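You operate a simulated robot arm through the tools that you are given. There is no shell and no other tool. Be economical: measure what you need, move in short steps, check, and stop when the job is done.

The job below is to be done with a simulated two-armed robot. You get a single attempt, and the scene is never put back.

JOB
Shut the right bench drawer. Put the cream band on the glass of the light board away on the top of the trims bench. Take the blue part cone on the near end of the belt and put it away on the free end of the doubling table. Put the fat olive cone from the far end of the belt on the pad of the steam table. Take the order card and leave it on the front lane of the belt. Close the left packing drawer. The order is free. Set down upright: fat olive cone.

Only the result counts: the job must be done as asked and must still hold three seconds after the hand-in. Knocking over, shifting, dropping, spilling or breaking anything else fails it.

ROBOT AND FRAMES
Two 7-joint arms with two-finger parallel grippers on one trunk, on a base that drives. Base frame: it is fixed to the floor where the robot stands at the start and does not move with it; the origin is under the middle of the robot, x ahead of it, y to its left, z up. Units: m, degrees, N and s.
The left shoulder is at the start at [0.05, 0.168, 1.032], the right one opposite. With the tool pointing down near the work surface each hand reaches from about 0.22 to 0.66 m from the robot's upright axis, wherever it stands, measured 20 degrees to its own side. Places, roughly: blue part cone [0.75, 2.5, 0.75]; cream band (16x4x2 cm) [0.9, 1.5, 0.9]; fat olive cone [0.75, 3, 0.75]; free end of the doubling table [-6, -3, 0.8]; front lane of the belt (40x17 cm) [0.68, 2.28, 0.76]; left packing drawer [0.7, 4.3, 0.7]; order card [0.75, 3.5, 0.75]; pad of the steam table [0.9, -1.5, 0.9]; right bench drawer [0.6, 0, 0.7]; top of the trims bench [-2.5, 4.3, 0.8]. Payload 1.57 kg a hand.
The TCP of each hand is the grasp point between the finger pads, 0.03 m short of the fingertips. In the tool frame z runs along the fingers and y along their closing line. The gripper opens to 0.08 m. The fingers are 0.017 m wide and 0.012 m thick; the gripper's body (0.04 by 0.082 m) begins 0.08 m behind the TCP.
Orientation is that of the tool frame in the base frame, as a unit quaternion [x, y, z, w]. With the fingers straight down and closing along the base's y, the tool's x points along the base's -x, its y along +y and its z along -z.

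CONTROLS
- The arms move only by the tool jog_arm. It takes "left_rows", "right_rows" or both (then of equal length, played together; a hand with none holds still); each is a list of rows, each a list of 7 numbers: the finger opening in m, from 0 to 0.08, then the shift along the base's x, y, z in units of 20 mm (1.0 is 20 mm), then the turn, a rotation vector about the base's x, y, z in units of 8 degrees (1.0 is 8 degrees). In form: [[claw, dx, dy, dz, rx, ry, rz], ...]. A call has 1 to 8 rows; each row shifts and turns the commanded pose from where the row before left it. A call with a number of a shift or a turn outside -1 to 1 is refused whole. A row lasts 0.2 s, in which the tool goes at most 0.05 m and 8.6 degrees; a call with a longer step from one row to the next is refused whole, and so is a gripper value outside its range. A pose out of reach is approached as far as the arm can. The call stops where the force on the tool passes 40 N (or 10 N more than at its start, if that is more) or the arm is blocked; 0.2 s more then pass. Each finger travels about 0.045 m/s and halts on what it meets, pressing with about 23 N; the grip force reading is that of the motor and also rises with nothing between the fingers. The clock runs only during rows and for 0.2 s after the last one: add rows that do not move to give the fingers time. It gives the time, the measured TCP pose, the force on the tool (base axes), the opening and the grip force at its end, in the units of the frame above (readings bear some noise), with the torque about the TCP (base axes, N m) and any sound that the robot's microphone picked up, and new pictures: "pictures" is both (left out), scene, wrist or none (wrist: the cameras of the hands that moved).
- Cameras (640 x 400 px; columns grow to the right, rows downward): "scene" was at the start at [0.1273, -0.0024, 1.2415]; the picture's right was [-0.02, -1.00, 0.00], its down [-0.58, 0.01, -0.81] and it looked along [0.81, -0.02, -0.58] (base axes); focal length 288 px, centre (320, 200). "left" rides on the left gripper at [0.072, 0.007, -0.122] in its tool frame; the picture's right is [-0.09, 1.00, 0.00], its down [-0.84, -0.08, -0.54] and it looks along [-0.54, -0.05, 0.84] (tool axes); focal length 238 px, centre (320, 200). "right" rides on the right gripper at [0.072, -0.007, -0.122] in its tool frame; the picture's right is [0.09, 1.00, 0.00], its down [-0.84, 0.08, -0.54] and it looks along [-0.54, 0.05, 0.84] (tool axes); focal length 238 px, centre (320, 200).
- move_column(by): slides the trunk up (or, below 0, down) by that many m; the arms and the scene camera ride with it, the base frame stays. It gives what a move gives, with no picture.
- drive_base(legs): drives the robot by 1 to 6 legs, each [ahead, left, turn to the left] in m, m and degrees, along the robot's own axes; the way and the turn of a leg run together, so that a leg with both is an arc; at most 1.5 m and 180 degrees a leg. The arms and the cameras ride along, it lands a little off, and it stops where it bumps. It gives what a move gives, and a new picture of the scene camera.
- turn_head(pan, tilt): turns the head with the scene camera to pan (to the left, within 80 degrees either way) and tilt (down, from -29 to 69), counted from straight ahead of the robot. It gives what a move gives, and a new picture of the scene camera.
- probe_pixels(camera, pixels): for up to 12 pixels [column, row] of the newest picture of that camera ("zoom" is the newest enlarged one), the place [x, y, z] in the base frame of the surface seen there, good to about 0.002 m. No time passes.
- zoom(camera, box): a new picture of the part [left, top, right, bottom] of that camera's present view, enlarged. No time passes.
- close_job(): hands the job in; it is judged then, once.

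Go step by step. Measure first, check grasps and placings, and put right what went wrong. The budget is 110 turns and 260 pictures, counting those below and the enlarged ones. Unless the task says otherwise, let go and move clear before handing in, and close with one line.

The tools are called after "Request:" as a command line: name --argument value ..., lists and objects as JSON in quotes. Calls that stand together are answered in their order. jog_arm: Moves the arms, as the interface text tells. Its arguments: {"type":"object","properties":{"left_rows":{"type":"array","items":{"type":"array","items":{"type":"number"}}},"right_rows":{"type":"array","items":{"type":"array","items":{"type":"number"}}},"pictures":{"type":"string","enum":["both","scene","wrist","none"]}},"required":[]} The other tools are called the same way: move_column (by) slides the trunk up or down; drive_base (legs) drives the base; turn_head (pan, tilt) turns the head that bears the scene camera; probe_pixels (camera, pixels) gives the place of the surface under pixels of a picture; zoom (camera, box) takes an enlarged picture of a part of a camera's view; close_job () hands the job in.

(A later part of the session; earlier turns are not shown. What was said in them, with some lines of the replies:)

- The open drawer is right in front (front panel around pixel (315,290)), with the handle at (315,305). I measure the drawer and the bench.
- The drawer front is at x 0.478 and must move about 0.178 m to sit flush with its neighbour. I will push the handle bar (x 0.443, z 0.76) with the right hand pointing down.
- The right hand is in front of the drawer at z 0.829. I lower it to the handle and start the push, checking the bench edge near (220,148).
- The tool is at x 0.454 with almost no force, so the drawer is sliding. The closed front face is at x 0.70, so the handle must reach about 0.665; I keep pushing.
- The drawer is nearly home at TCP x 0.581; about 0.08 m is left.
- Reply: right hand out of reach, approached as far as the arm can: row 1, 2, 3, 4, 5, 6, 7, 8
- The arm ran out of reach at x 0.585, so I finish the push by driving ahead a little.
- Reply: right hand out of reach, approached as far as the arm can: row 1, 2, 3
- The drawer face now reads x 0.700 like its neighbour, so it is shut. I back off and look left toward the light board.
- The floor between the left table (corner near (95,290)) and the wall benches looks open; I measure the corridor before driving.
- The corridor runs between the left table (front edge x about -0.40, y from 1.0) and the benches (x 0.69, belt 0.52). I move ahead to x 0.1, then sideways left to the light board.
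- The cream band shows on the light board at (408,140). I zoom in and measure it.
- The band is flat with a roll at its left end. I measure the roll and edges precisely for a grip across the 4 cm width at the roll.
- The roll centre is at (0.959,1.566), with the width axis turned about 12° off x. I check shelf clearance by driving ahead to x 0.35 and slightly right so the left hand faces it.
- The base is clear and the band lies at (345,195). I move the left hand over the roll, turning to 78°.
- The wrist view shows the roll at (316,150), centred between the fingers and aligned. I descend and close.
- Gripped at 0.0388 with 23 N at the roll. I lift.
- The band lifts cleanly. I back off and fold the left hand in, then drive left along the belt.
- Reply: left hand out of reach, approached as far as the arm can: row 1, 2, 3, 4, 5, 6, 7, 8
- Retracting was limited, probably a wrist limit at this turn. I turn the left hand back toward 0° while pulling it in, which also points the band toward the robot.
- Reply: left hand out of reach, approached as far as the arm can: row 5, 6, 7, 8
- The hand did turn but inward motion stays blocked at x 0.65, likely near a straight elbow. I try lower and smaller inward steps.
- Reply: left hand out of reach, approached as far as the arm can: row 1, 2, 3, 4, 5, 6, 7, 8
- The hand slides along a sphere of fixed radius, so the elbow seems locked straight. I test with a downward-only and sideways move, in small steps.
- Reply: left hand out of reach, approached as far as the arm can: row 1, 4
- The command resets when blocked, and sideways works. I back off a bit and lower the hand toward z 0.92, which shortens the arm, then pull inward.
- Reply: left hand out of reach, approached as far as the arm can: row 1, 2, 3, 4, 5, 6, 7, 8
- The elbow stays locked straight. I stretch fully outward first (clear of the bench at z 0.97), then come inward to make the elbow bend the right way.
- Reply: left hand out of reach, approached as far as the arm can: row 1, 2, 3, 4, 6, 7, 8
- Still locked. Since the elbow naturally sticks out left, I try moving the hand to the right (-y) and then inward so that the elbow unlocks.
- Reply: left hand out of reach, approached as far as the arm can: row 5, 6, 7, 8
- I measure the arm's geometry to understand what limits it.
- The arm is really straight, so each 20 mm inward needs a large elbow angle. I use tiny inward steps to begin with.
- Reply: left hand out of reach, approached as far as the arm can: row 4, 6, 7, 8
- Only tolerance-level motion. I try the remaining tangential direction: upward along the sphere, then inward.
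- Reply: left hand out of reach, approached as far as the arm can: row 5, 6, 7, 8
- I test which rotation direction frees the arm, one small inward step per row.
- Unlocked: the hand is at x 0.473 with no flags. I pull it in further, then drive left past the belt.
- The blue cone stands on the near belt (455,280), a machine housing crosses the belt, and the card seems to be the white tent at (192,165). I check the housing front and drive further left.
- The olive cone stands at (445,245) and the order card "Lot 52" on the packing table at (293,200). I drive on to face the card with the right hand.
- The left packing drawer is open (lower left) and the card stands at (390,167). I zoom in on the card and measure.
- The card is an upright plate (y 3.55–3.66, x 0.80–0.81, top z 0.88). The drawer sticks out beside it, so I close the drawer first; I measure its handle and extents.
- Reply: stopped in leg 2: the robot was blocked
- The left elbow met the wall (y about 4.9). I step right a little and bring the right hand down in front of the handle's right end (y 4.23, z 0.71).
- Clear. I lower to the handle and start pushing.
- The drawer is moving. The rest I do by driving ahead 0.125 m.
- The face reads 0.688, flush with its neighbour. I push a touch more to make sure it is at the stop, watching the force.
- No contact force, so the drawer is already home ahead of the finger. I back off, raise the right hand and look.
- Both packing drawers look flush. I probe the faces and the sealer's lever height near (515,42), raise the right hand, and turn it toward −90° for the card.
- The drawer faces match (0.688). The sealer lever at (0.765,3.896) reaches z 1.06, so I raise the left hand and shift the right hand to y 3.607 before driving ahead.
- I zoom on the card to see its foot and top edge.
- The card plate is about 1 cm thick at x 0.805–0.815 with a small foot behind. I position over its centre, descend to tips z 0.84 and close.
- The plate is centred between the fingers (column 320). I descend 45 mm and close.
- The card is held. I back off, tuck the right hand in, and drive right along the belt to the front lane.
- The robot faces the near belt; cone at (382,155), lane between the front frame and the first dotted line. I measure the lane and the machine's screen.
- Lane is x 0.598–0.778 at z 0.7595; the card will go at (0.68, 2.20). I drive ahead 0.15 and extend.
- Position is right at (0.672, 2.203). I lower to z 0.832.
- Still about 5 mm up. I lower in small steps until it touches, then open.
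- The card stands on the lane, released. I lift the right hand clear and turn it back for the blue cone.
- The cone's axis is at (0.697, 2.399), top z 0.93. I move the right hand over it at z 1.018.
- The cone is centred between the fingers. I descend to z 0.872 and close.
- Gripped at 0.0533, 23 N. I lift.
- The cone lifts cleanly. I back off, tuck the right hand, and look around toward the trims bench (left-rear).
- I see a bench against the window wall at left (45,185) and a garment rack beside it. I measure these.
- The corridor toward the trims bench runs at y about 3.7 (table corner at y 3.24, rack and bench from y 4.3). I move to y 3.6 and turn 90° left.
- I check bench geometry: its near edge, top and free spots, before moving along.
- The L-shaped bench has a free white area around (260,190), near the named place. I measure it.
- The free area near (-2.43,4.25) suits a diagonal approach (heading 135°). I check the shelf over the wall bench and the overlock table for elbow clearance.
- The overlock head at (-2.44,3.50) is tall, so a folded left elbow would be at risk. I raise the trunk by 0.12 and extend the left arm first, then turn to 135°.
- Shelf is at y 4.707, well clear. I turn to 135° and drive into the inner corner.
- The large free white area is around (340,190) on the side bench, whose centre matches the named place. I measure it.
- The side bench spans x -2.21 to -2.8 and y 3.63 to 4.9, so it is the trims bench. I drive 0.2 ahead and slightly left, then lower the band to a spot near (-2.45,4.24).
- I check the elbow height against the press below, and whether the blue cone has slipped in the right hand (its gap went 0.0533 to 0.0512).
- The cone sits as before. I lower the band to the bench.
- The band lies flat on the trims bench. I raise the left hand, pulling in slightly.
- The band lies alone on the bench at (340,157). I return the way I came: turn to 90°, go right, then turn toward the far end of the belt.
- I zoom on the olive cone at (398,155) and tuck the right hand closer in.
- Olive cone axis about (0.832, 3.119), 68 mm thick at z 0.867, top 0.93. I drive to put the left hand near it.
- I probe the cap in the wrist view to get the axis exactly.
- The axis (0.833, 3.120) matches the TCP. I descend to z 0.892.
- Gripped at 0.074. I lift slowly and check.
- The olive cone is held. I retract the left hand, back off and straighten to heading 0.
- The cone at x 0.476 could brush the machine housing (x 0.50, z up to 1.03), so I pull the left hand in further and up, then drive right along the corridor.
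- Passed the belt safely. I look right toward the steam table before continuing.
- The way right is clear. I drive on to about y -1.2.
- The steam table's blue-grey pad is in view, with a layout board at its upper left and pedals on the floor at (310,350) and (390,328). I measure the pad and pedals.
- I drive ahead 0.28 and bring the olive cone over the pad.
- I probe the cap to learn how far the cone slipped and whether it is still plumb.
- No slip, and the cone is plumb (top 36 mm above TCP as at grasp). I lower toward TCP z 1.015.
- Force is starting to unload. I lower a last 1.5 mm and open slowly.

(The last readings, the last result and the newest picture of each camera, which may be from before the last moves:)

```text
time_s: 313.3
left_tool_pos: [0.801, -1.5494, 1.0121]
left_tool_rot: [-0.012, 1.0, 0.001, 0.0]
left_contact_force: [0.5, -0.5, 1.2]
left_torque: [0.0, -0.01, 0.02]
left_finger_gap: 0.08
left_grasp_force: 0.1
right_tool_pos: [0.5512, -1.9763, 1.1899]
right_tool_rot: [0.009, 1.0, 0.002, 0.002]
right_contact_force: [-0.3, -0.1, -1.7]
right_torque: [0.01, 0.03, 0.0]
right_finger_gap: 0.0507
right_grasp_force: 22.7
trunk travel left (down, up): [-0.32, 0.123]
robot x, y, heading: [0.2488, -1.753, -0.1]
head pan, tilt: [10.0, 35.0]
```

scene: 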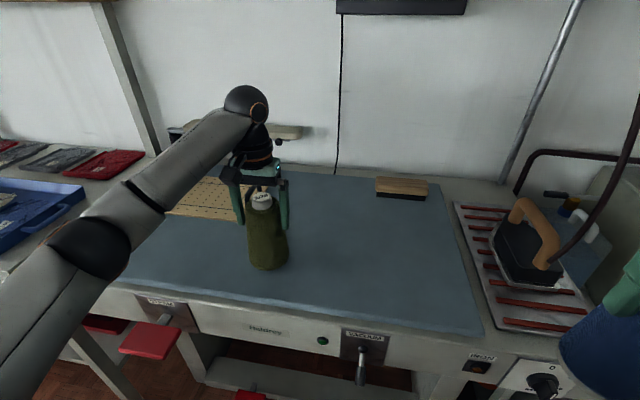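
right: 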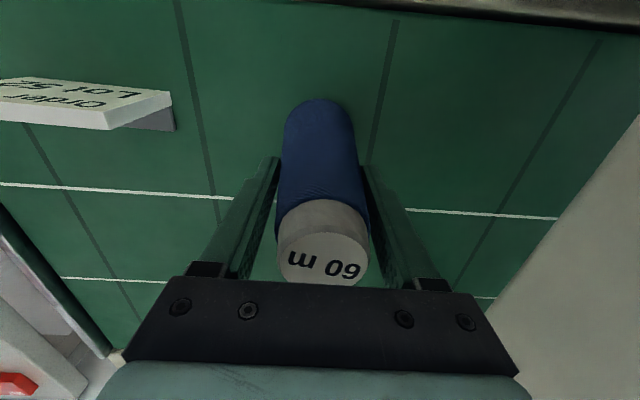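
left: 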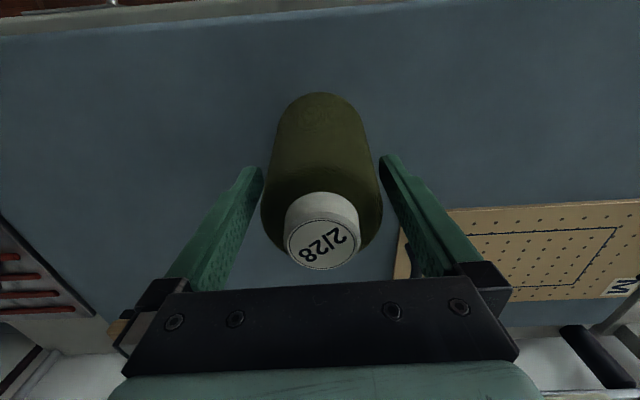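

Released and free on both sides. I lift straight up.

Request:
jog_arm --left_rows '[[0.08, 0, 0, 0.5, 0, 0, 0], [0.08, 0, 0, 0.8, 0, 0, 0], [0.08, 0, 0, 1, 0, 0, 0], [0.08, 0, 0, 1, 0, 0, 0], [0.08, 0, 0, 1, 0, 0, 0], [0.08, 0, 0, 1, 0, 0, 0], [0.08, -0.5, 0, 1, 0, 0, 0], [0.08, -0.8, 0, 0.5, 0, 0, 0]]' --pictures "scene"

Request:
jog_arm --left_rows '[[0.08, -1, 0, 0, 0, 0, 0], [0.08, -1, 0, 0, 0, 0, 0], [0.08, -1, 0, 0, 0, 0, 0], [0.08, -1, 0, 0, 0, 0, 0], [0.08, -1, 0, 0, 0, 0, 0], [0.08, -1, 0, 0, 0, 0, 0]]' --pictures "none"

```text
time_s: 315.1
left_tool_pos: [0.7725, -1.5522, 1.1486]
left_tool_rot: [-0.013, 1.0, 0.0, 0.0]
left_contact_force: [-0.3, 0.6, -0.9]
left_torque: [0.01, -0.01, 0.02]
left_finger_gap: 0.0802
left_grasp_force: 0.1
right_tool_pos: [0.5517, -1.9777, 1.1904]
right_tool_rot: [0.008, 1.0, 0.001, 0.001]
right_contact_force: [-0.1, 0.3, -0.2]
right_torque: [0.0, 0.04, 0.02]
right_finger_gap: 0.0511
right_grasp_force: 23.3
trunk travel left (down, up): [-0.32, 0.123]
robot x, y, heading: [0.2523, -1.7552, -0.1]
head pan, tilt: [10.0, 35.0]
```

scene: 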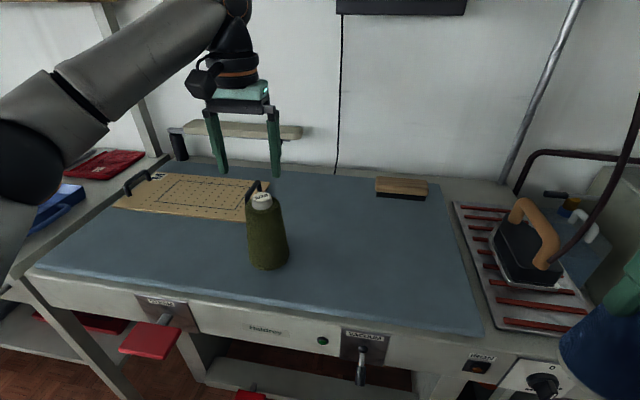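

```text
time_s: 316.5
left_tool_pos: [0.6533, -1.5515, 1.1482]
left_tool_rot: [-0.011, 1.0, 0.001, 0.001]
left_contact_force: [0.9, -0.3, -0.3]
left_torque: [0.02, -0.01, -0.02]
left_finger_gap: 0.08
left_grasp_force: 0.1
right_tool_pos: [0.5514, -1.9777, 1.1908]
right_tool_rot: [0.009, 1.0, 0.002, 0.0]
right_contact_force: [0.0, -0.7, -0.8]
right_torque: [-0.01, 0.01, -0.05]
right_finger_gap: 0.0509
right_grasp_force: 23.2
trunk travel left (down, up): [-0.32, 0.123]
robot x, y, heading: [0.2463, -1.7571, -0.2]
head pan, tilt: [10.0, 35.0]
```

The olive cone stands upright on the pad. I back away and turn left to look toward the doubling table at [-6,-3].

Request:
drive_base --legs '[[-0.6, 0, 0], [0, 0, 90]]'

Request:
turn_head --pan 75 --tilt 18

```text
time_s: 323.7
left_tool_pos: [-0.5572, -1.3508, 1.1481]
left_tool_rot: [0.713, -0.701, 0.0, 0.001]
left_contact_force: [-0.1, -0.5, -1.2]
left_torque: [0.0, 0.04, 0.02]
left_finger_gap: 0.08
left_grasp_force: 0.1
right_tool_pos: [-0.1327, -1.4566, 1.1896]
right_tool_rot: [-0.699, 0.715, 0.001, -0.001]
right_contact_force: [-0.6, 0.7, -0.8]
right_torque: [0.0, -0.02, 0.02]
right_finger_gap: 0.051
right_grasp_force: 22.7
trunk travel left (down, up): [-0.32, 0.123]
robot x, y, heading: [-0.355, -1.7557, 89.6]
head pan, tilt: [10.0, 35.0]
```

scene: 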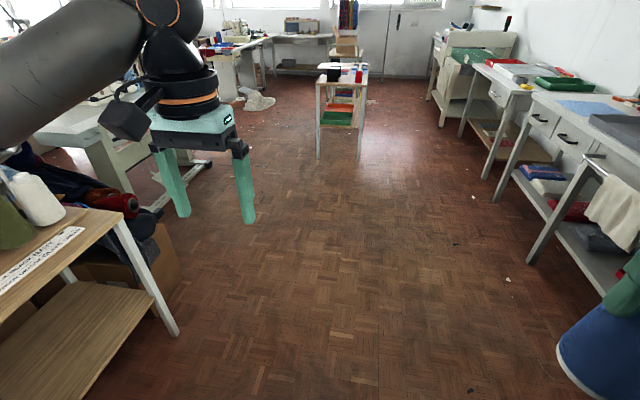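

```text
time_s: 325.1
left_tool_pos: [-0.556, -1.3508, 1.1477]
left_tool_rot: [0.713, -0.701, 0.0, 0.0]
left_contact_force: [-1.2, -0.3, 0.7]
left_torque: [-0.02, 0.01, 0.0]
left_finger_gap: 0.0801
left_grasp_force: 0.1
right_tool_pos: [-0.1326, -1.4567, 1.1908]
right_tool_rot: [-0.698, 0.716, 0.002, 0.001]
right_contact_force: [0.3, -0.5, -0.4]
right_torque: [0.0, -0.02, 0.0]
right_finger_gap: 0.051
right_grasp_force: 23.0
trunk travel left (down, up): [-0.32, 0.123]
robot x, y, heading: [-0.356, -1.7557, 89.7]
head pan, tilt: [75.0, 18.0]
```

scene: 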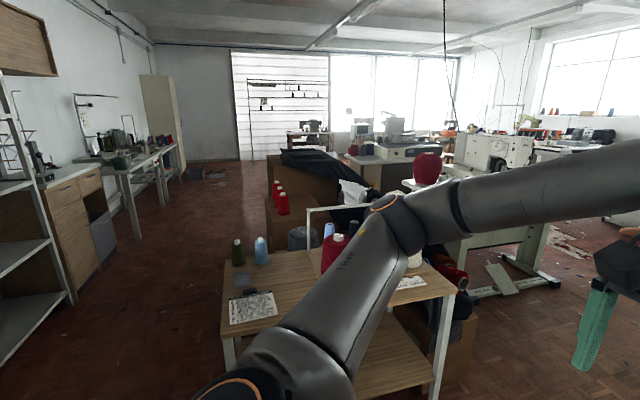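

A lane leads along the left wall: tables with winding gear near (140,165), with the cart (table at (300,290)) on its right. I measure.

Request:
probe_pixels --camera "scene" --pixels '[[65, 300], [110, 245], [140, 238], [135, 170], [178, 172], [235, 335], [225, 265], [265, 220], [185, 180], [10, 360], [100, 190], [270, 165]]'

Request:
zoom --camera "scene" --box '[40, 80, 240, 220]'

```text
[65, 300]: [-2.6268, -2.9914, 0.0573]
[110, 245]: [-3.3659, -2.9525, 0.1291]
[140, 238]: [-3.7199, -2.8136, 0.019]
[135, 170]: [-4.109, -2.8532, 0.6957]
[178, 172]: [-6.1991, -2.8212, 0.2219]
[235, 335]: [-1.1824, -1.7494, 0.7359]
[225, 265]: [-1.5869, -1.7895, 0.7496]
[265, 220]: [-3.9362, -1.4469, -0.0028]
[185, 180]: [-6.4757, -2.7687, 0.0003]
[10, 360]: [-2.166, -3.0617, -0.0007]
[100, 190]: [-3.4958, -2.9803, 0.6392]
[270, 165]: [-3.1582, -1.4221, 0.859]
```

```text
2.86 times, centred on (140, 150) of scene
```

zoom: 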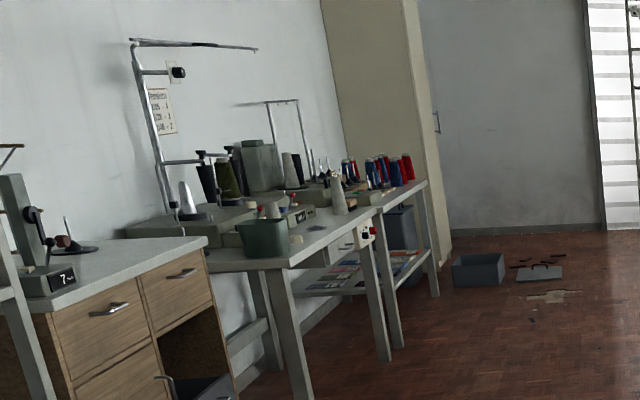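

The lane between the wall benches (front y about -2.82) and the cart (edge y -1.75) is best run sideways facing the wall. I back to y -2.15, turn 180°, then look.

Request:
drive_base --legs '[[-0.42, 0, 0], [0, 0, 90], [0, 0, 90]]'

Request:
turn_head --pan -60 --tilt 22

```text
time_s: 335.2
left_tool_pos: [-0.1589, -2.5774, 1.1482]
left_tool_rot: [0.705, 0.709, 0.0, 0.0]
left_contact_force: [0.8, 0.7, 0.3]
left_torque: [0.03, 0.01, 0.0]
left_finger_gap: 0.0801
left_grasp_force: 0.0
right_tool_pos: [-0.5828, -2.4678, 1.1897]
right_tool_rot: [0.72, 0.694, 0.0, 0.0]
right_contact_force: [0.0, -0.6, -0.2]
right_torque: [0.03, -0.02, -0.04]
right_finger_gap: 0.0507
right_grasp_force: 23.0
trunk travel left (down, up): [-0.32, 0.123]
robot x, y, heading: [-0.3585, -2.1695, -91.2]
head pan, tilt: [75.0, 18.0]
```

scene: 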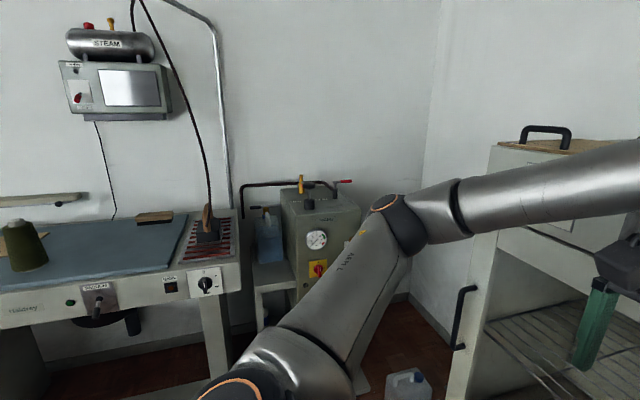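

```text
time_s: 337.4
left_tool_pos: [-0.1589, -2.5773, 1.1481]
left_tool_rot: [0.706, 0.709, 0.0, 0.0]
left_contact_force: [-0.3, 0.1, 0.3]
left_torque: [0.02, 0.02, -0.01]
left_finger_gap: 0.0798
left_grasp_force: 0.0
right_tool_pos: [-0.5836, -2.4674, 1.1894]
right_tool_rot: [0.72, 0.694, 0.0, 0.001]
right_contact_force: [-0.5, 0.4, -0.4]
right_torque: [-0.01, -0.03, -0.03]
right_finger_gap: 0.0511
right_grasp_force: 22.8
trunk travel left (down, up): [-0.32, 0.123]
robot x, y, heading: [-0.3535, -2.1706, -91.1]
head pan, tilt: [-60.0, 22.0]
```

scene: 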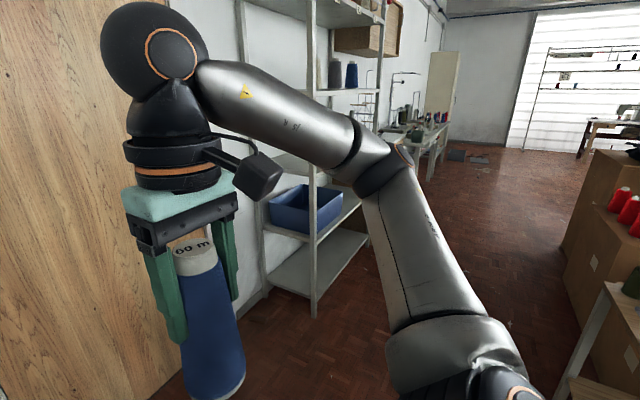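

Request:
probe_pixels --camera "scene" --pixels '[[314, 310], [312, 200], [375, 90], [600, 280], [560, 260], [440, 150], [415, 140], [365, 230], [520, 290]]'

Request:
drive_base --legs '[[0, 0, 1], [0, -0.8, 0], [0, -0.8, 0]]'

```text
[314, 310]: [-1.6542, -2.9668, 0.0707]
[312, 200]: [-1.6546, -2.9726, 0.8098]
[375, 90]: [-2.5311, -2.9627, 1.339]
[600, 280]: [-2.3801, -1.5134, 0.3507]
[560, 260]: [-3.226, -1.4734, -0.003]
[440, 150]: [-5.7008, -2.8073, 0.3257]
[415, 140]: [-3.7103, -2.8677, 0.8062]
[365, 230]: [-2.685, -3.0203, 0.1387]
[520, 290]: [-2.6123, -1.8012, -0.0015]
```

```text
time_s: 352.2
left_tool_pos: [-1.7534, -2.5695, 1.1473]
left_tool_rot: [0.699, 0.716, 0.0, 0.0]
left_contact_force: [0.8, 0.0, 0.1]
left_torque: [-0.02, 0.03, 0.01]
left_finger_gap: 0.08
left_grasp_force: 0.0
right_tool_pos: [-2.1787, -2.4666, 1.1895]
right_tool_rot: [0.713, 0.701, 0.0, 0.001]
right_contact_force: [0.5, 0.4, -1.4]
right_torque: [0.02, -0.03, 0.01]
right_finger_gap: 0.0509
right_grasp_force: 22.8
trunk travel left (down, up): [-0.32, 0.123]
robot x, y, heading: [-1.9591, -2.1657, -90.1]
head pan, tilt: [-60.0, 22.0]
```

scene: 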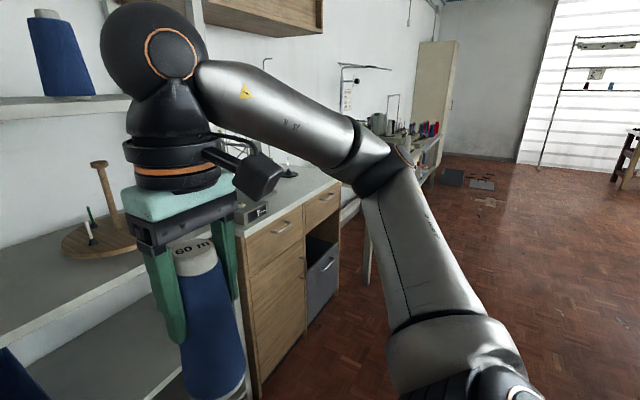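

Clear way. I drive on sideways toward x -4.4.

Request:
drive_base --legs '[[0, -0.8, 0], [0, -0.8, 0], [0, -0.8, 0]]'

Request:
turn_head --pan -35 --tilt 28

```text
time_s: 373.7
left_tool_pos: [-4.1613, -2.5706, 1.1481]
left_tool_rot: [0.695, 0.719, 0.001, 0.001]
left_contact_force: [0.4, 0.4, 0.2]
left_torque: [-0.02, -0.04, 0.03]
left_finger_gap: 0.0799
left_grasp_force: 0.0
right_tool_pos: [-4.5894, -2.4723, 1.1896]
right_tool_rot: [0.709, 0.705, 0.0, 0.002]
right_contact_force: [0.3, -0.6, -0.9]
right_torque: [-0.03, 0.02, -0.03]
right_finger_gap: 0.0506
right_grasp_force: 23.5
trunk travel left (down, up): [-0.32, 0.123]
robot x, y, heading: [-4.3715, -2.1707, -89.3]
head pan, tilt: [-60.0, 22.0]
```

scene: 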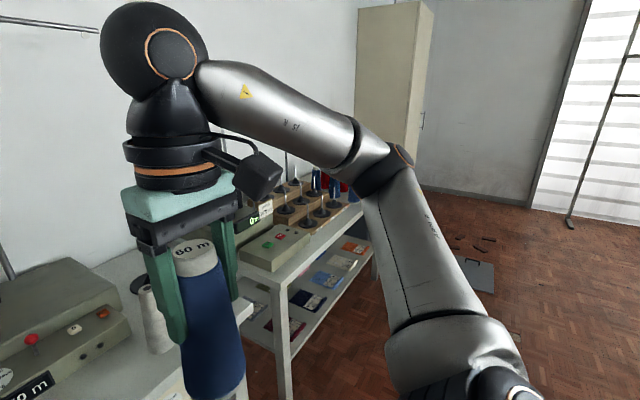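

```text
time_s: 374.6
left_tool_pos: [-4.1606, -2.5701, 1.1493]
left_tool_rot: [0.694, 0.72, 0.001, 0.001]
left_contact_force: [0.2, -0.5, -0.3]
left_torque: [-0.04, 0.0, -0.01]
left_finger_gap: 0.08
left_grasp_force: 0.1
right_tool_pos: [-4.588, -2.4729, 1.1904]
right_tool_rot: [0.71, 0.704, -0.001, 0.001]
right_contact_force: [0.2, 0.2, -1.0]
right_torque: [-0.03, -0.03, 0.01]
right_finger_gap: 0.0507
right_grasp_force: 22.9
trunk travel left (down, up): [-0.32, 0.123]
robot x, y, heading: [-4.3695, -2.1736, -89.5]
head pan, tilt: [-35.0, 28.0]
```

scene: 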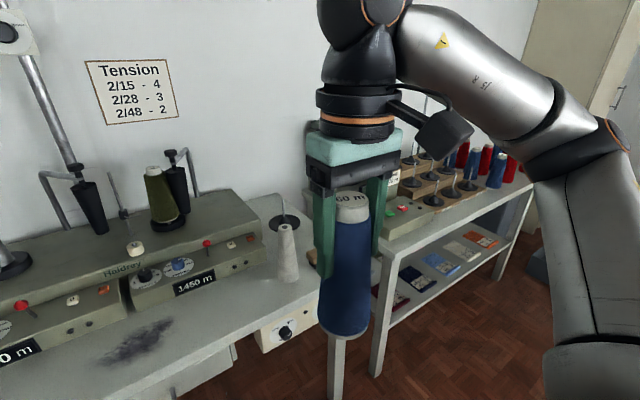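

The doubling gear with spindles is on the next table ahead-right. I drive further to x about -5.5.

Request:
drive_base --legs '[[0, -0.7, 0], [0, -0.5, 0]]'

Request:
turn_head --pan 0 --tilt 32

```text
time_s: 385.6
left_tool_pos: [-5.3529, -2.5824, 1.1478]
left_tool_rot: [0.694, 0.72, 0.0, 0.001]
left_contact_force: [0.7, -0.3, -1.6]
left_torque: [0.04, 0.01, 0.0]
left_finger_gap: 0.0799
left_grasp_force: 0.0
right_tool_pos: [-5.7808, -2.4844, 1.1897]
right_tool_rot: [0.709, 0.705, 0.0, 0.001]
right_contact_force: [-0.1, -0.5, -0.9]
right_torque: [0.03, -0.02, 0.0]
right_finger_gap: 0.0506
right_grasp_force: 22.9
trunk travel left (down, up): [-0.32, 0.123]
robot x, y, heading: [-5.5628, -2.1833, -89.4]
head pan, tilt: [-35.0, 28.0]
```

scene: 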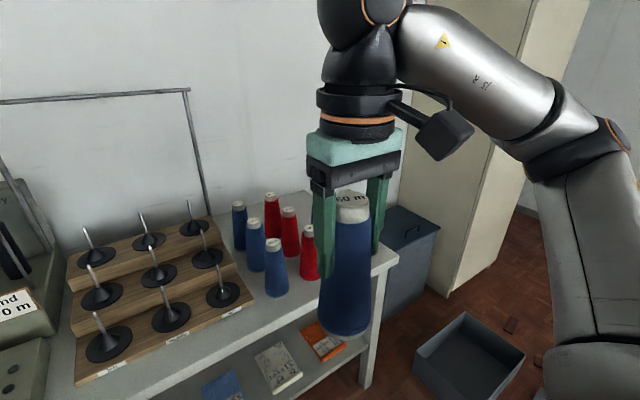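

```text
time_s: 386.6
left_tool_pos: [-5.353, -2.5814, 1.147]
left_tool_rot: [0.693, 0.721, 0.001, 0.0]
left_contact_force: [0.5, -0.1, -0.5]
left_torque: [0.01, 0.03, 0.0]
left_finger_gap: 0.0801
left_grasp_force: 0.2
right_tool_pos: [-5.7797, -2.4833, 1.1895]
right_tool_rot: [0.709, 0.705, -0.001, 0.0]
right_contact_force: [-0.2, -0.5, -1.0]
right_torque: [-0.02, 0.0, 0.01]
right_finger_gap: 0.0507
right_grasp_force: 23.0
trunk travel left (down, up): [-0.32, 0.123]
robot x, y, heading: [-5.5587, -2.1816, -89.6]
head pan, tilt: [0.0, 32.0]
```

scene: 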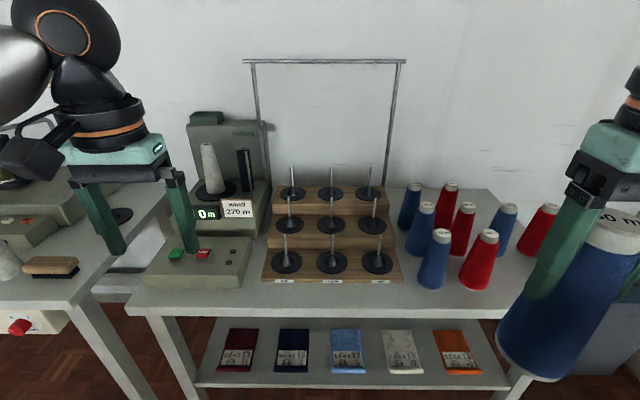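

The right end of the doubling table has some cones standing in a group. I look closer for a free patch.

Request:
turn_head --pan -12 --tilt 45

Request:
probe_pixels --camera "scene" --pixels '[[320, 130], [300, 200], [340, 180], [250, 200]]'

```text
time_s: 387.4
left_tool_pos: [-5.3533, -2.5812, 1.1477]
left_tool_rot: [0.694, 0.72, 0.001, 0.001]
left_contact_force: [-0.3, -0.2, -0.7]
left_torque: [-0.01, -0.03, 0.0]
left_finger_gap: 0.0802
left_grasp_force: 0.1
right_tool_pos: [-5.7784, -2.4838, 1.1889]
right_tool_rot: [0.709, 0.705, -0.001, 0.001]
right_contact_force: [0.3, -0.9, 0.4]
right_torque: [0.01, -0.02, -0.03]
right_finger_gap: 0.0506
right_grasp_force: 23.5
trunk travel left (down, up): [-0.32, 0.123]
robot x, y, heading: [-5.562, -2.1832, -89.7]
head pan, tilt: [-12.0, 45.0]
```

scene: 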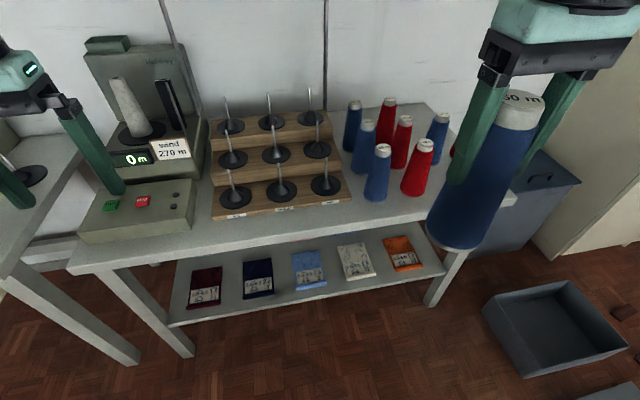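

```text
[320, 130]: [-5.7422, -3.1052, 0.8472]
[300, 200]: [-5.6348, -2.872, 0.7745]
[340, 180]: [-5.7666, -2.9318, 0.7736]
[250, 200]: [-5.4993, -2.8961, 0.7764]
```

The held cone hides the table's right end. I move 0.25 m further right to see it.

Request:
drive_base --legs '[[0, -0.25, 0]]'

Request:
probe_pixels --camera "scene" --pixels '[[300, 170], [340, 170], [380, 170], [420, 170], [350, 140], [400, 140], [300, 140], [250, 180]]'

```text
time_s: 390.2
left_tool_pos: [-5.6021, -2.5843, 1.1483]
left_tool_rot: [0.695, 0.719, 0.001, 0.001]
left_contact_force: [-0.2, -0.7, 0.0]
left_torque: [0.0, -0.01, -0.01]
left_finger_gap: 0.0801
left_grasp_force: 0.2
right_tool_pos: [-6.0282, -2.4874, 1.1893]
right_tool_rot: [0.709, 0.705, 0.0, 0.001]
right_contact_force: [-0.8, -0.6, -0.2]
right_torque: [0.0, 0.04, -0.03]
right_finger_gap: 0.0507
right_grasp_force: 23.1
trunk travel left (down, up): [-0.32, 0.123]
robot x, y, heading: [-5.8074, -2.1826, -89.4]
head pan, tilt: [-12.0, 45.0]
```

scene: 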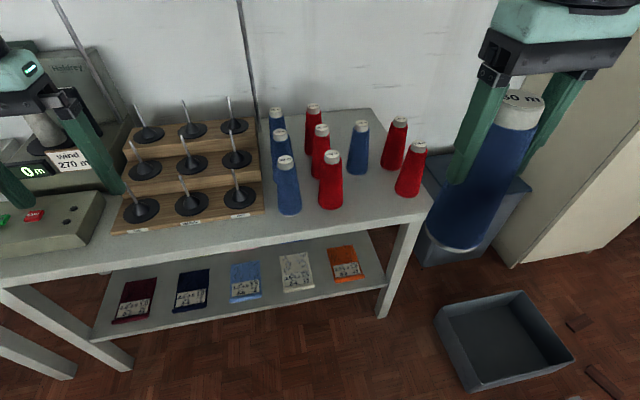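

```text
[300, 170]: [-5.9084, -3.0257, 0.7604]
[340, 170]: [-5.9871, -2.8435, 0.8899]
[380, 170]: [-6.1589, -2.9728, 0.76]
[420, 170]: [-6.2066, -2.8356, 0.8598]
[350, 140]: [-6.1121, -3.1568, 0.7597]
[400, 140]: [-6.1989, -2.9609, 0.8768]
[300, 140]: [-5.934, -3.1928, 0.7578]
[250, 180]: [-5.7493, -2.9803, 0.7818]
```

I zoom in on the group of cones to find a gap.

Request:
zoom --camera "scene" --box '[250, 90, 450, 230]'

Request:
probe_pixels --camera "zoom" --pixels '[[258, 205], [253, 360], [515, 180], [505, 330], [354, 105], [350, 255], [112, 220], [124, 380], [410, 360], [400, 290], [475, 160], [580, 350]]'

```text
2.86 times, centred on (350, 160) of scene
```

zoom: 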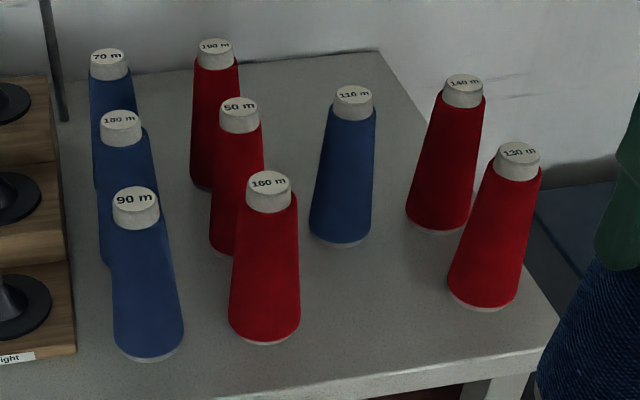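

```text
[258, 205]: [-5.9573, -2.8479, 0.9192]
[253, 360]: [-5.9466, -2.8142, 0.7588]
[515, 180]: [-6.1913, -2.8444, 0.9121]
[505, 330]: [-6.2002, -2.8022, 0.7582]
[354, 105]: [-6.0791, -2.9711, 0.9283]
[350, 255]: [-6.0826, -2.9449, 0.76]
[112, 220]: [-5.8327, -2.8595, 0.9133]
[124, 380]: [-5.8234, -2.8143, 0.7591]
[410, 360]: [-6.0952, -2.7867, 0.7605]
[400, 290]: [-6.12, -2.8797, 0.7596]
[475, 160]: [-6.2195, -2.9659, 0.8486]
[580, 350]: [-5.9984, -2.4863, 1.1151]
```

The gap between the two front red cones is centred at (-6.077,-2.855), 16 cm wide. I check the held cone for slip, and drive ahead 0.15.

Request:
zoom --camera "right" --box '[160, 50, 480, 300]'

Request:
drive_base --legs '[[0.15, 0, 0]]'

Request:
jog_arm --right_rows '[[0.03, -0.3, -1, 0, 0, 0, 0], [0.03, -0.3, -1, 0, 0, 0, 0], [0.03, -0.3, -1, 0, 0, 0, 0], [0.03, -0.3, -1, -0.3, 0, 0, 0], [0.03, -0.3, -1, -0.5, 0, 0, 0], [0.03, -0.3, -1, -0.5, 0, 0, 0], [0.03, -0.3, -1, -0.5, 0, 0, 0], [0.03, -0.3, -1, -0.5, 0, 0, 0]]' --pictures "both"

```text
1.60 times, centred on (320, 175) of right
```

zoom: 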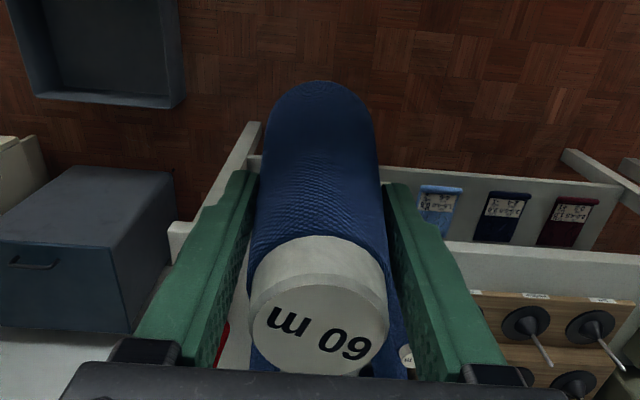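

```text
time_s: 391.5
left_tool_pos: [-5.6002, -2.7302, 1.1471]
left_tool_rot: [0.694, 0.72, 0.001, 0.0]
left_contact_force: [-0.4, 0.0, -0.8]
left_torque: [0.05, 0.02, -0.01]
left_finger_gap: 0.0799
left_grasp_force: 0.0
right_tool_pos: [-6.0265, -2.6316, 1.1886]
right_tool_rot: [0.71, 0.704, 0.0, 0.0]
right_contact_force: [0.0, 0.6, -0.5]
right_torque: [0.03, -0.01, -0.02]
right_finger_gap: 0.0506
right_grasp_force: 23.0
trunk travel left (down, up): [-0.32, 0.123]
robot x, y, heading: [-5.8115, -2.3233, -89.6]
head pan, tilt: [-12.0, 45.0]
```

scene: 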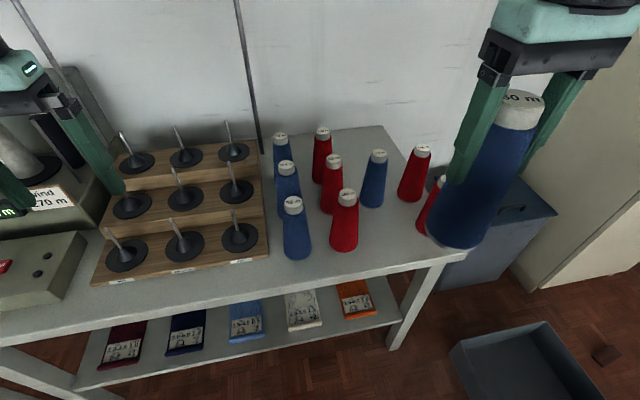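

```text
time_s: 393.3
left_tool_pos: [-5.5999, -2.7287, 1.1474]
left_tool_rot: [0.696, 0.719, 0.001, 0.001]
left_contact_force: [-0.4, -0.8, -0.1]
left_torque: [0.01, -0.02, 0.0]
left_finger_gap: 0.08
left_grasp_force: 0.0
right_tool_pos: [-6.0739, -2.7916, 1.1422]
right_tool_rot: [0.71, 0.704, 0.001, 0.001]
right_contact_force: [0.0, 0.0, 0.1]
right_torque: [0.0, 0.0, -0.02]
right_finger_gap: 0.0505
right_grasp_force: 22.5
trunk travel left (down, up): [-0.32, 0.123]
robot x, y, heading: [-5.8054, -2.3307, -89.5]
head pan, tilt: [-12.0, 45.0]
```

scene: 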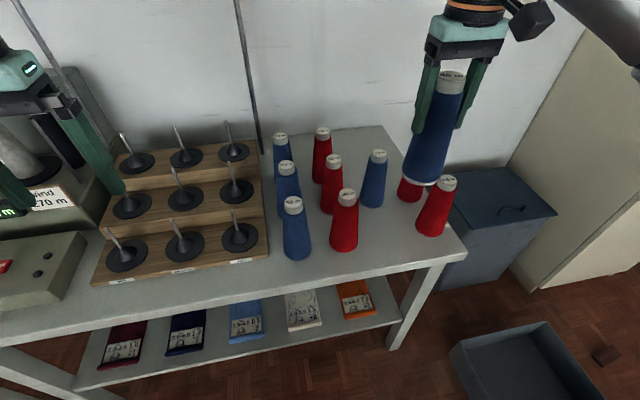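
right: 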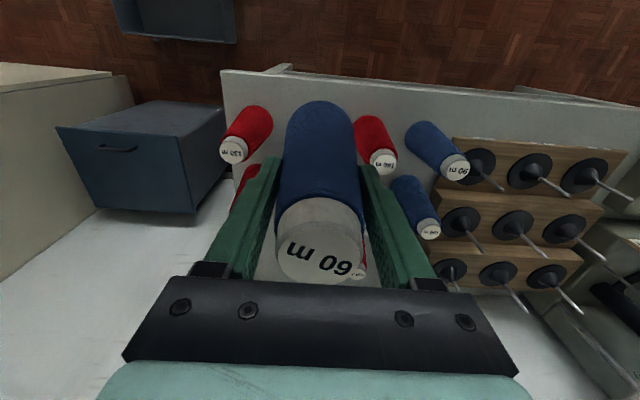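

I probe the held cap and neighbour caps.

Request:
probe_pixels --camera "right" --pixels '[[320, 250], [300, 250], [340, 250], [233, 148], [381, 160], [456, 166]]'

Request:
probe_pixels --camera "scene" --pixels '[[447, 180], [346, 195], [378, 153], [422, 150], [392, 235], [425, 180], [432, 230], [357, 240]]'

```text
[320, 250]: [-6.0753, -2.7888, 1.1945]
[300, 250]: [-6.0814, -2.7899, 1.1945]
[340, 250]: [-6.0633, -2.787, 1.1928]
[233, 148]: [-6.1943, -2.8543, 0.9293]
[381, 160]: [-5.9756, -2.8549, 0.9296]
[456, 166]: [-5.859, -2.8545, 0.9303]
```

```text
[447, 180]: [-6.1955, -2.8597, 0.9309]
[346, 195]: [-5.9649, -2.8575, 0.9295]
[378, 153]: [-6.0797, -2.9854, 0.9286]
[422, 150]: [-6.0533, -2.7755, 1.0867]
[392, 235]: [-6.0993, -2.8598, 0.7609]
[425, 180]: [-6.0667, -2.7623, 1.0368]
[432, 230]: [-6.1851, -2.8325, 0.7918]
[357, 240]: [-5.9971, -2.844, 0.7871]
```

The held cone has slipped 5 mm, so its bottom is 0.118 below the TCP. Target (-6.082,-2.85); I move over it and descend partway.

Request:
jog_arm --right_rows '[[0.03, -0.2, -1, 0, 0, 0, 0], [0.03, -0.2, -1, 0, 0, 0, 0], [0.03, 0, -0.9, 0, 0, 0, 0], [0.03, 0, 0, -1, 0, 0, 0], [0.03, 0, 0, -1, 0, 0, 0], [0.03, 0, 0, -1, 0, 0, 0], [0.03, 0, 0, -0.5, 0, 0, 0], [0.03, 0, 0, 0, 0, 0, 0]]' --pictures "both"

```text
time_s: 395.1
left_tool_pos: [-5.6008, -2.729, 1.1478]
left_tool_rot: [0.695, 0.719, 0.0, 0.001]
left_contact_force: [0.1, 0.0, -0.2]
left_torque: [-0.02, -0.02, -0.04]
left_finger_gap: 0.0804
left_grasp_force: 0.1
right_tool_pos: [-6.0852, -2.8484, 1.0742]
right_tool_rot: [0.71, 0.704, 0.0, 0.002]
right_contact_force: [0.0, -0.4, -0.4]
right_torque: [-0.01, 0.0, 0.01]
right_finger_gap: 0.0507
right_grasp_force: 23.1
trunk travel left (down, up): [-0.32, 0.123]
robot x, y, heading: [-5.8115, -2.3296, -89.4]
head pan, tilt: [-12.0, 45.0]
```

scene: 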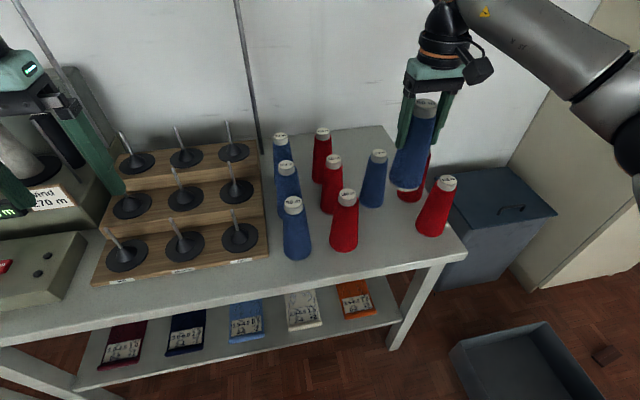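
right: 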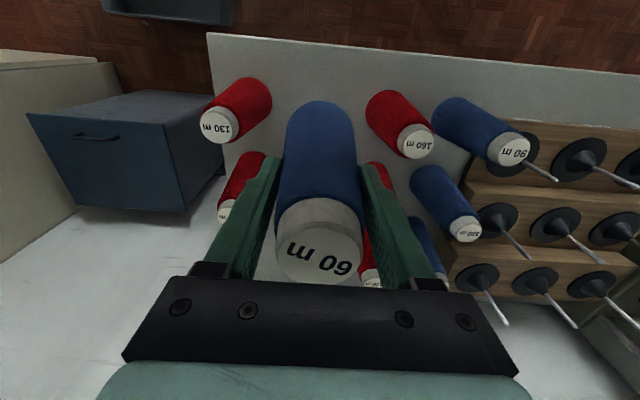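

Well centred between the 130 m and 160 m cones. I descend most of the way.

Request:
jog_arm --right_rows '[[0.03, 0.1, 0, -1, 0, 0, 0], [0.03, 0, 0, -1, 0, 0, 0], [0.03, 0, 0, -1, 0, 0, 0], [0.03, 0, 0, -1, 0, 0, 0], [0.03, 0, 0, -1, 0, 0, 0], [0.03, 0, 0, -1, 0, 0, 0], [0.03, 0, 0, -1, 0, 0, 0], [0.03, 0, 0, -1, 0, 0, 0]]' --pictures "both"

```text
time_s: 396.9
left_tool_pos: [-5.6005, -2.7289, 1.1493]
left_tool_rot: [0.696, 0.718, 0.001, 0.001]
left_contact_force: [0.1, 0.5, 0.7]
left_torque: [-0.01, 0.04, -0.01]
left_finger_gap: 0.0797
left_grasp_force: 0.1
right_tool_pos: [-6.0794, -2.8516, 0.914]
right_tool_rot: [0.71, 0.704, 0.0, 0.0]
right_contact_force: [0.0, 0.2, -0.4]
right_torque: [0.0, 0.02, -0.01]
right_finger_gap: 0.0506
right_grasp_force: 23.0
trunk travel left (down, up): [-0.32, 0.123]
robot x, y, heading: [-5.807, -2.3271, -89.5]
head pan, tilt: [-12.0, 45.0]
```

scene: 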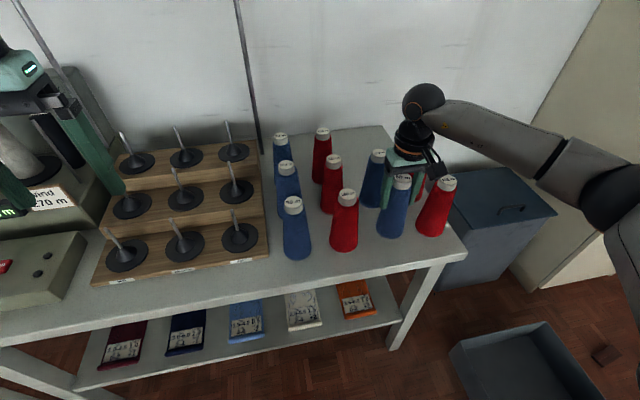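
right: 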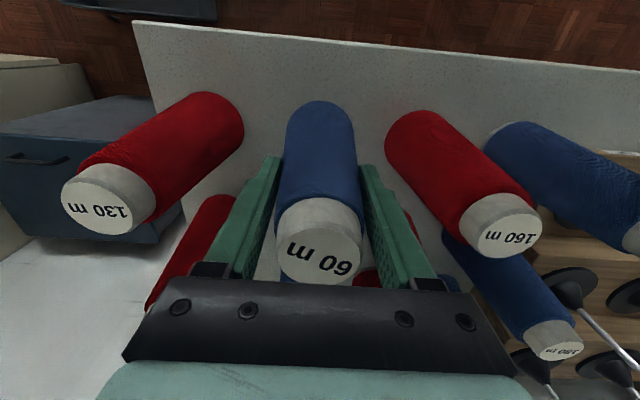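

Good clearance both sides. I lower the last 35 mm gently.

Request:
jog_arm --right_rows '[[0.03, 0, 0, -0.7, 0, 0, 0], [0.03, 0, 0, -0.5, 0, 0, 0], [0.03, 0, 0, -0.3, 0, 0, 0], [0.03, 0, 0, -0.15, 0, 0, 0], [0.03, 0, 0, -0.05, 0, 0, 0], [0.03, 0, 0, -0.05, 0, 0, 0], [0.03, 0, 0, 0, 0, 0, 0]]' --pictures "wrist"

```text
time_s: 398.5
left_tool_pos: [-5.601, -2.7301, 1.1486]
left_tool_rot: [0.695, 0.719, 0.0, 0.0]
left_contact_force: [-0.2, -0.3, 0.4]
left_torque: [-0.02, -0.02, 0.03]
left_finger_gap: 0.0802
left_grasp_force: 0.0
right_tool_pos: [-6.0799, -2.8487, 0.8794]
right_tool_rot: [0.71, 0.704, -0.001, 0.001]
right_contact_force: [-0.5, 0.4, -0.1]
right_torque: [0.0, -0.01, -0.05]
right_finger_gap: 0.0506
right_grasp_force: 22.6
trunk travel left (down, up): [-0.32, 0.123]
robot x, y, heading: [-5.8065, -2.3273, -89.4]
head pan, tilt: [-12.0, 45.0]
```

right: 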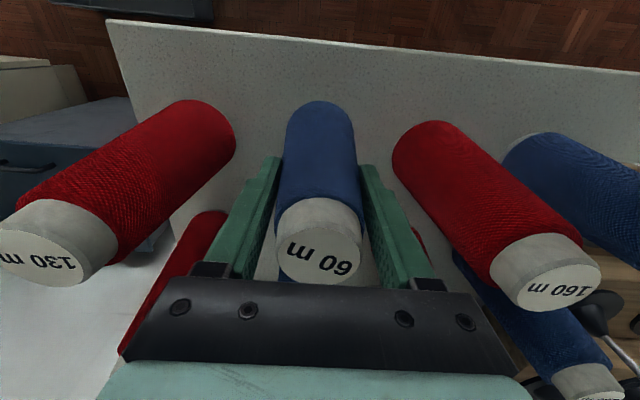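

Request:
jog_arm --right_rows '[[0.03, 0, 0, -0.06, 0, 0, 0], [0.03, 0, 0, -0.06, 0, 0, 0], [0.03, 0, 0, 0, 0, 0, 0]]' --pictures "none"

Request:
probe_pixels --camera "right" --pixels '[[320, 255], [540, 280]]'

```text
time_s: 399.3
left_tool_pos: [-5.599, -2.728, 1.1478]
left_tool_rot: [0.695, 0.719, 0.0, 0.001]
left_contact_force: [-0.2, -0.2, -0.5]
left_torque: [0.0, 0.02, -0.01]
left_finger_gap: 0.0801
left_grasp_force: 0.1
right_tool_pos: [-6.0808, -2.8491, 0.8792]
right_tool_rot: [0.71, 0.704, -0.003, 0.002]
right_contact_force: [-1.4, 0.9, 12.3]
right_torque: [0.34, 0.22, -0.04]
right_finger_gap: 0.0508
right_grasp_force: 22.6
trunk travel left (down, up): [-0.32, 0.123]
robot x, y, heading: [-5.8076, -2.3328, -89.6]
head pan, tilt: [-12.0, 45.0]
```

```text
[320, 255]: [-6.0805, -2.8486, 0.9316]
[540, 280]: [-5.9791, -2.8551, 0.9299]
```

It touches now (12 N up). I open and lift straight up.

Request:
jog_arm --right_rows '[[0.055, 0, 0, 0.04, 0, 0, 0], [0.06, 0, 0, 0, 0, 0, 0], [0.066, 0, 0, 0, 0, 0, 0], [0.07, 0, 0, 0, 0, 0, 0], [0.07, 0, 0, 0.5, 0, 0, 0], [0.07, 0, 0, 1, 0, 0, 0], [0.07, 0, 0, 1, 0, 0, 0], [0.07, 0, 0, 1, 0, 0, 0]]' --pictures "both"

Request:
jog_arm --right_rows '[[0.07, 0, 0, 1, 0, 0, 0], [0.07, 0, 0, 1, 0, 0, 0], [0.07, 0, 0, 1, 0, 0, 0], [0.07, 0, 0, 1, 0, 0, 0], [0.07, 0, 0.5, 1, 0, 0, 0], [0.07, 0, 0.8, 0.5, 0, 0, 0], [0.07, 0, 1, 0, 0, 0, 0], [0.07, 0, 1, 0, 0, 0, 0]]' --pictures "scene"

```text
time_s: 401.1
left_tool_pos: [-5.6009, -2.7301, 1.1486]
left_tool_rot: [0.695, 0.719, 0.001, 0.001]
left_contact_force: [0.3, 1.0, -0.4]
left_torque: [-0.01, -0.02, 0.0]
left_finger_gap: 0.0798
left_grasp_force: 0.0
right_tool_pos: [-6.0819, -2.8499, 0.9468]
right_tool_rot: [0.71, 0.704, 0.0, 0.0]
right_contact_force: [-0.8, 0.1, 0.3]
right_torque: [-0.03, 0.02, 0.01]
right_finger_gap: 0.0699
right_grasp_force: 0.1
trunk travel left (down, up): [-0.32, 0.123]
robot x, y, heading: [-5.8092, -2.3246, -89.5]
head pan, tilt: [-12.0, 45.0]
```

scene: 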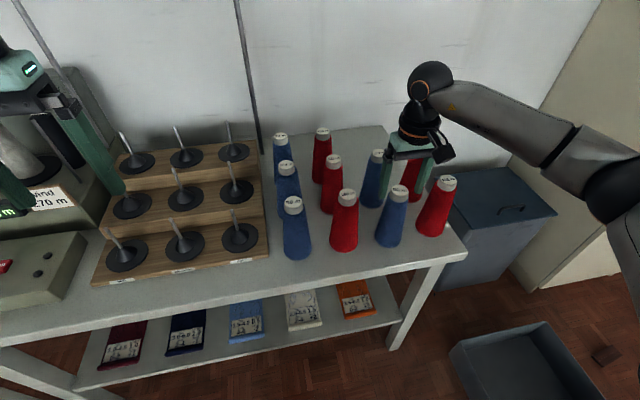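
right: 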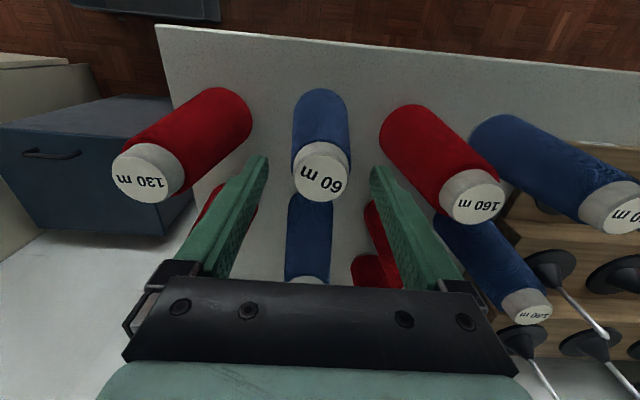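

```text
time_s: 402.9
left_tool_pos: [-5.6015, -2.7292, 1.1486]
left_tool_rot: [0.695, 0.719, 0.001, 0.0]
left_contact_force: [0.2, 0.4, 0.6]
left_torque: [-0.01, 0.04, 0.01]
left_finger_gap: 0.08
left_grasp_force: 0.1
right_tool_pos: [-6.0814, -2.7825, 1.0592]
right_tool_rot: [0.71, 0.704, 0.0, 0.0]
right_contact_force: [-0.7, -0.7, -0.6]
right_torque: [0.04, 0.02, 0.0]
right_finger_gap: 0.0702
right_grasp_force: 0.1
trunk travel left (down, up): [-0.32, 0.123]
robot x, y, heading: [-5.8113, -2.3289, -89.5]
head pan, tilt: [-12.0, 45.0]
```

scene: 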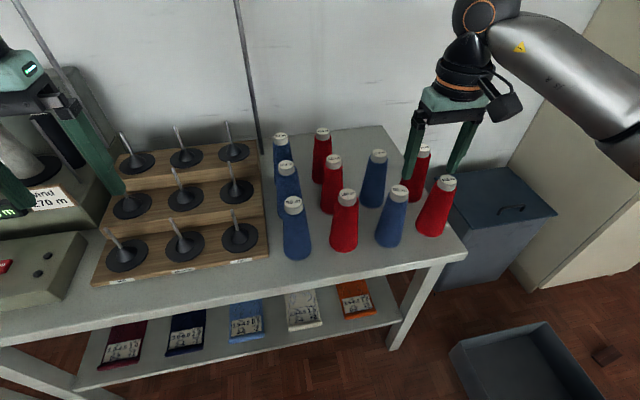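

The blue cone stands in the gap at (392,215), all neighbours undisturbed and both hands empty. I back off and hand in.

Request:
drive_base --legs '[[-0.2, 0, 0]]'

Request:
close_job

```text
time_s: 404.5
left_tool_pos: [-5.6024, -2.5312, 1.1485]
left_tool_rot: [0.696, 0.718, 0.001, 0.001]
left_contact_force: [0.9, 0.7, -0.4]
left_torque: [0.0, 0.01, 0.01]
left_finger_gap: 0.0801
left_grasp_force: 0.0
right_tool_pos: [-6.0845, -2.5834, 1.0583]
right_tool_rot: [0.711, 0.703, 0.0, 0.0]
right_contact_force: [0.2, -0.1, -0.2]
right_torque: [-0.01, 0.01, -0.01]
right_finger_gap: 0.07
right_grasp_force: 0.0
trunk travel left (down, up): [-0.32, 0.123]
robot x, y, heading: [-5.8064, -2.132, -89.7]
head pan, tilt: [-12.0, 45.0]
```

scene: 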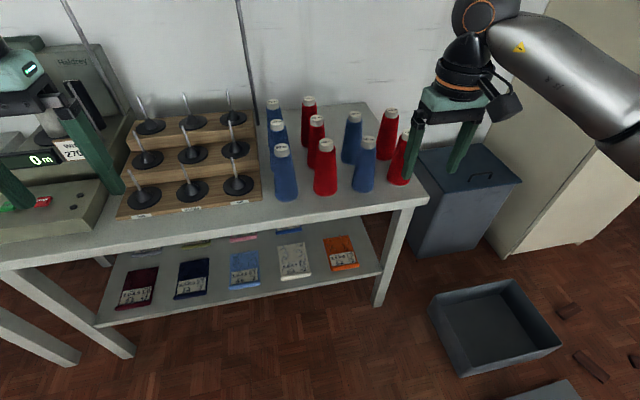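

```text
The job is handed in.
```

I handed the job in with all six tasks done: both drawers are shut, the band, card and blue cone are in their places, and the olive cone stands upright on the steam table pad.
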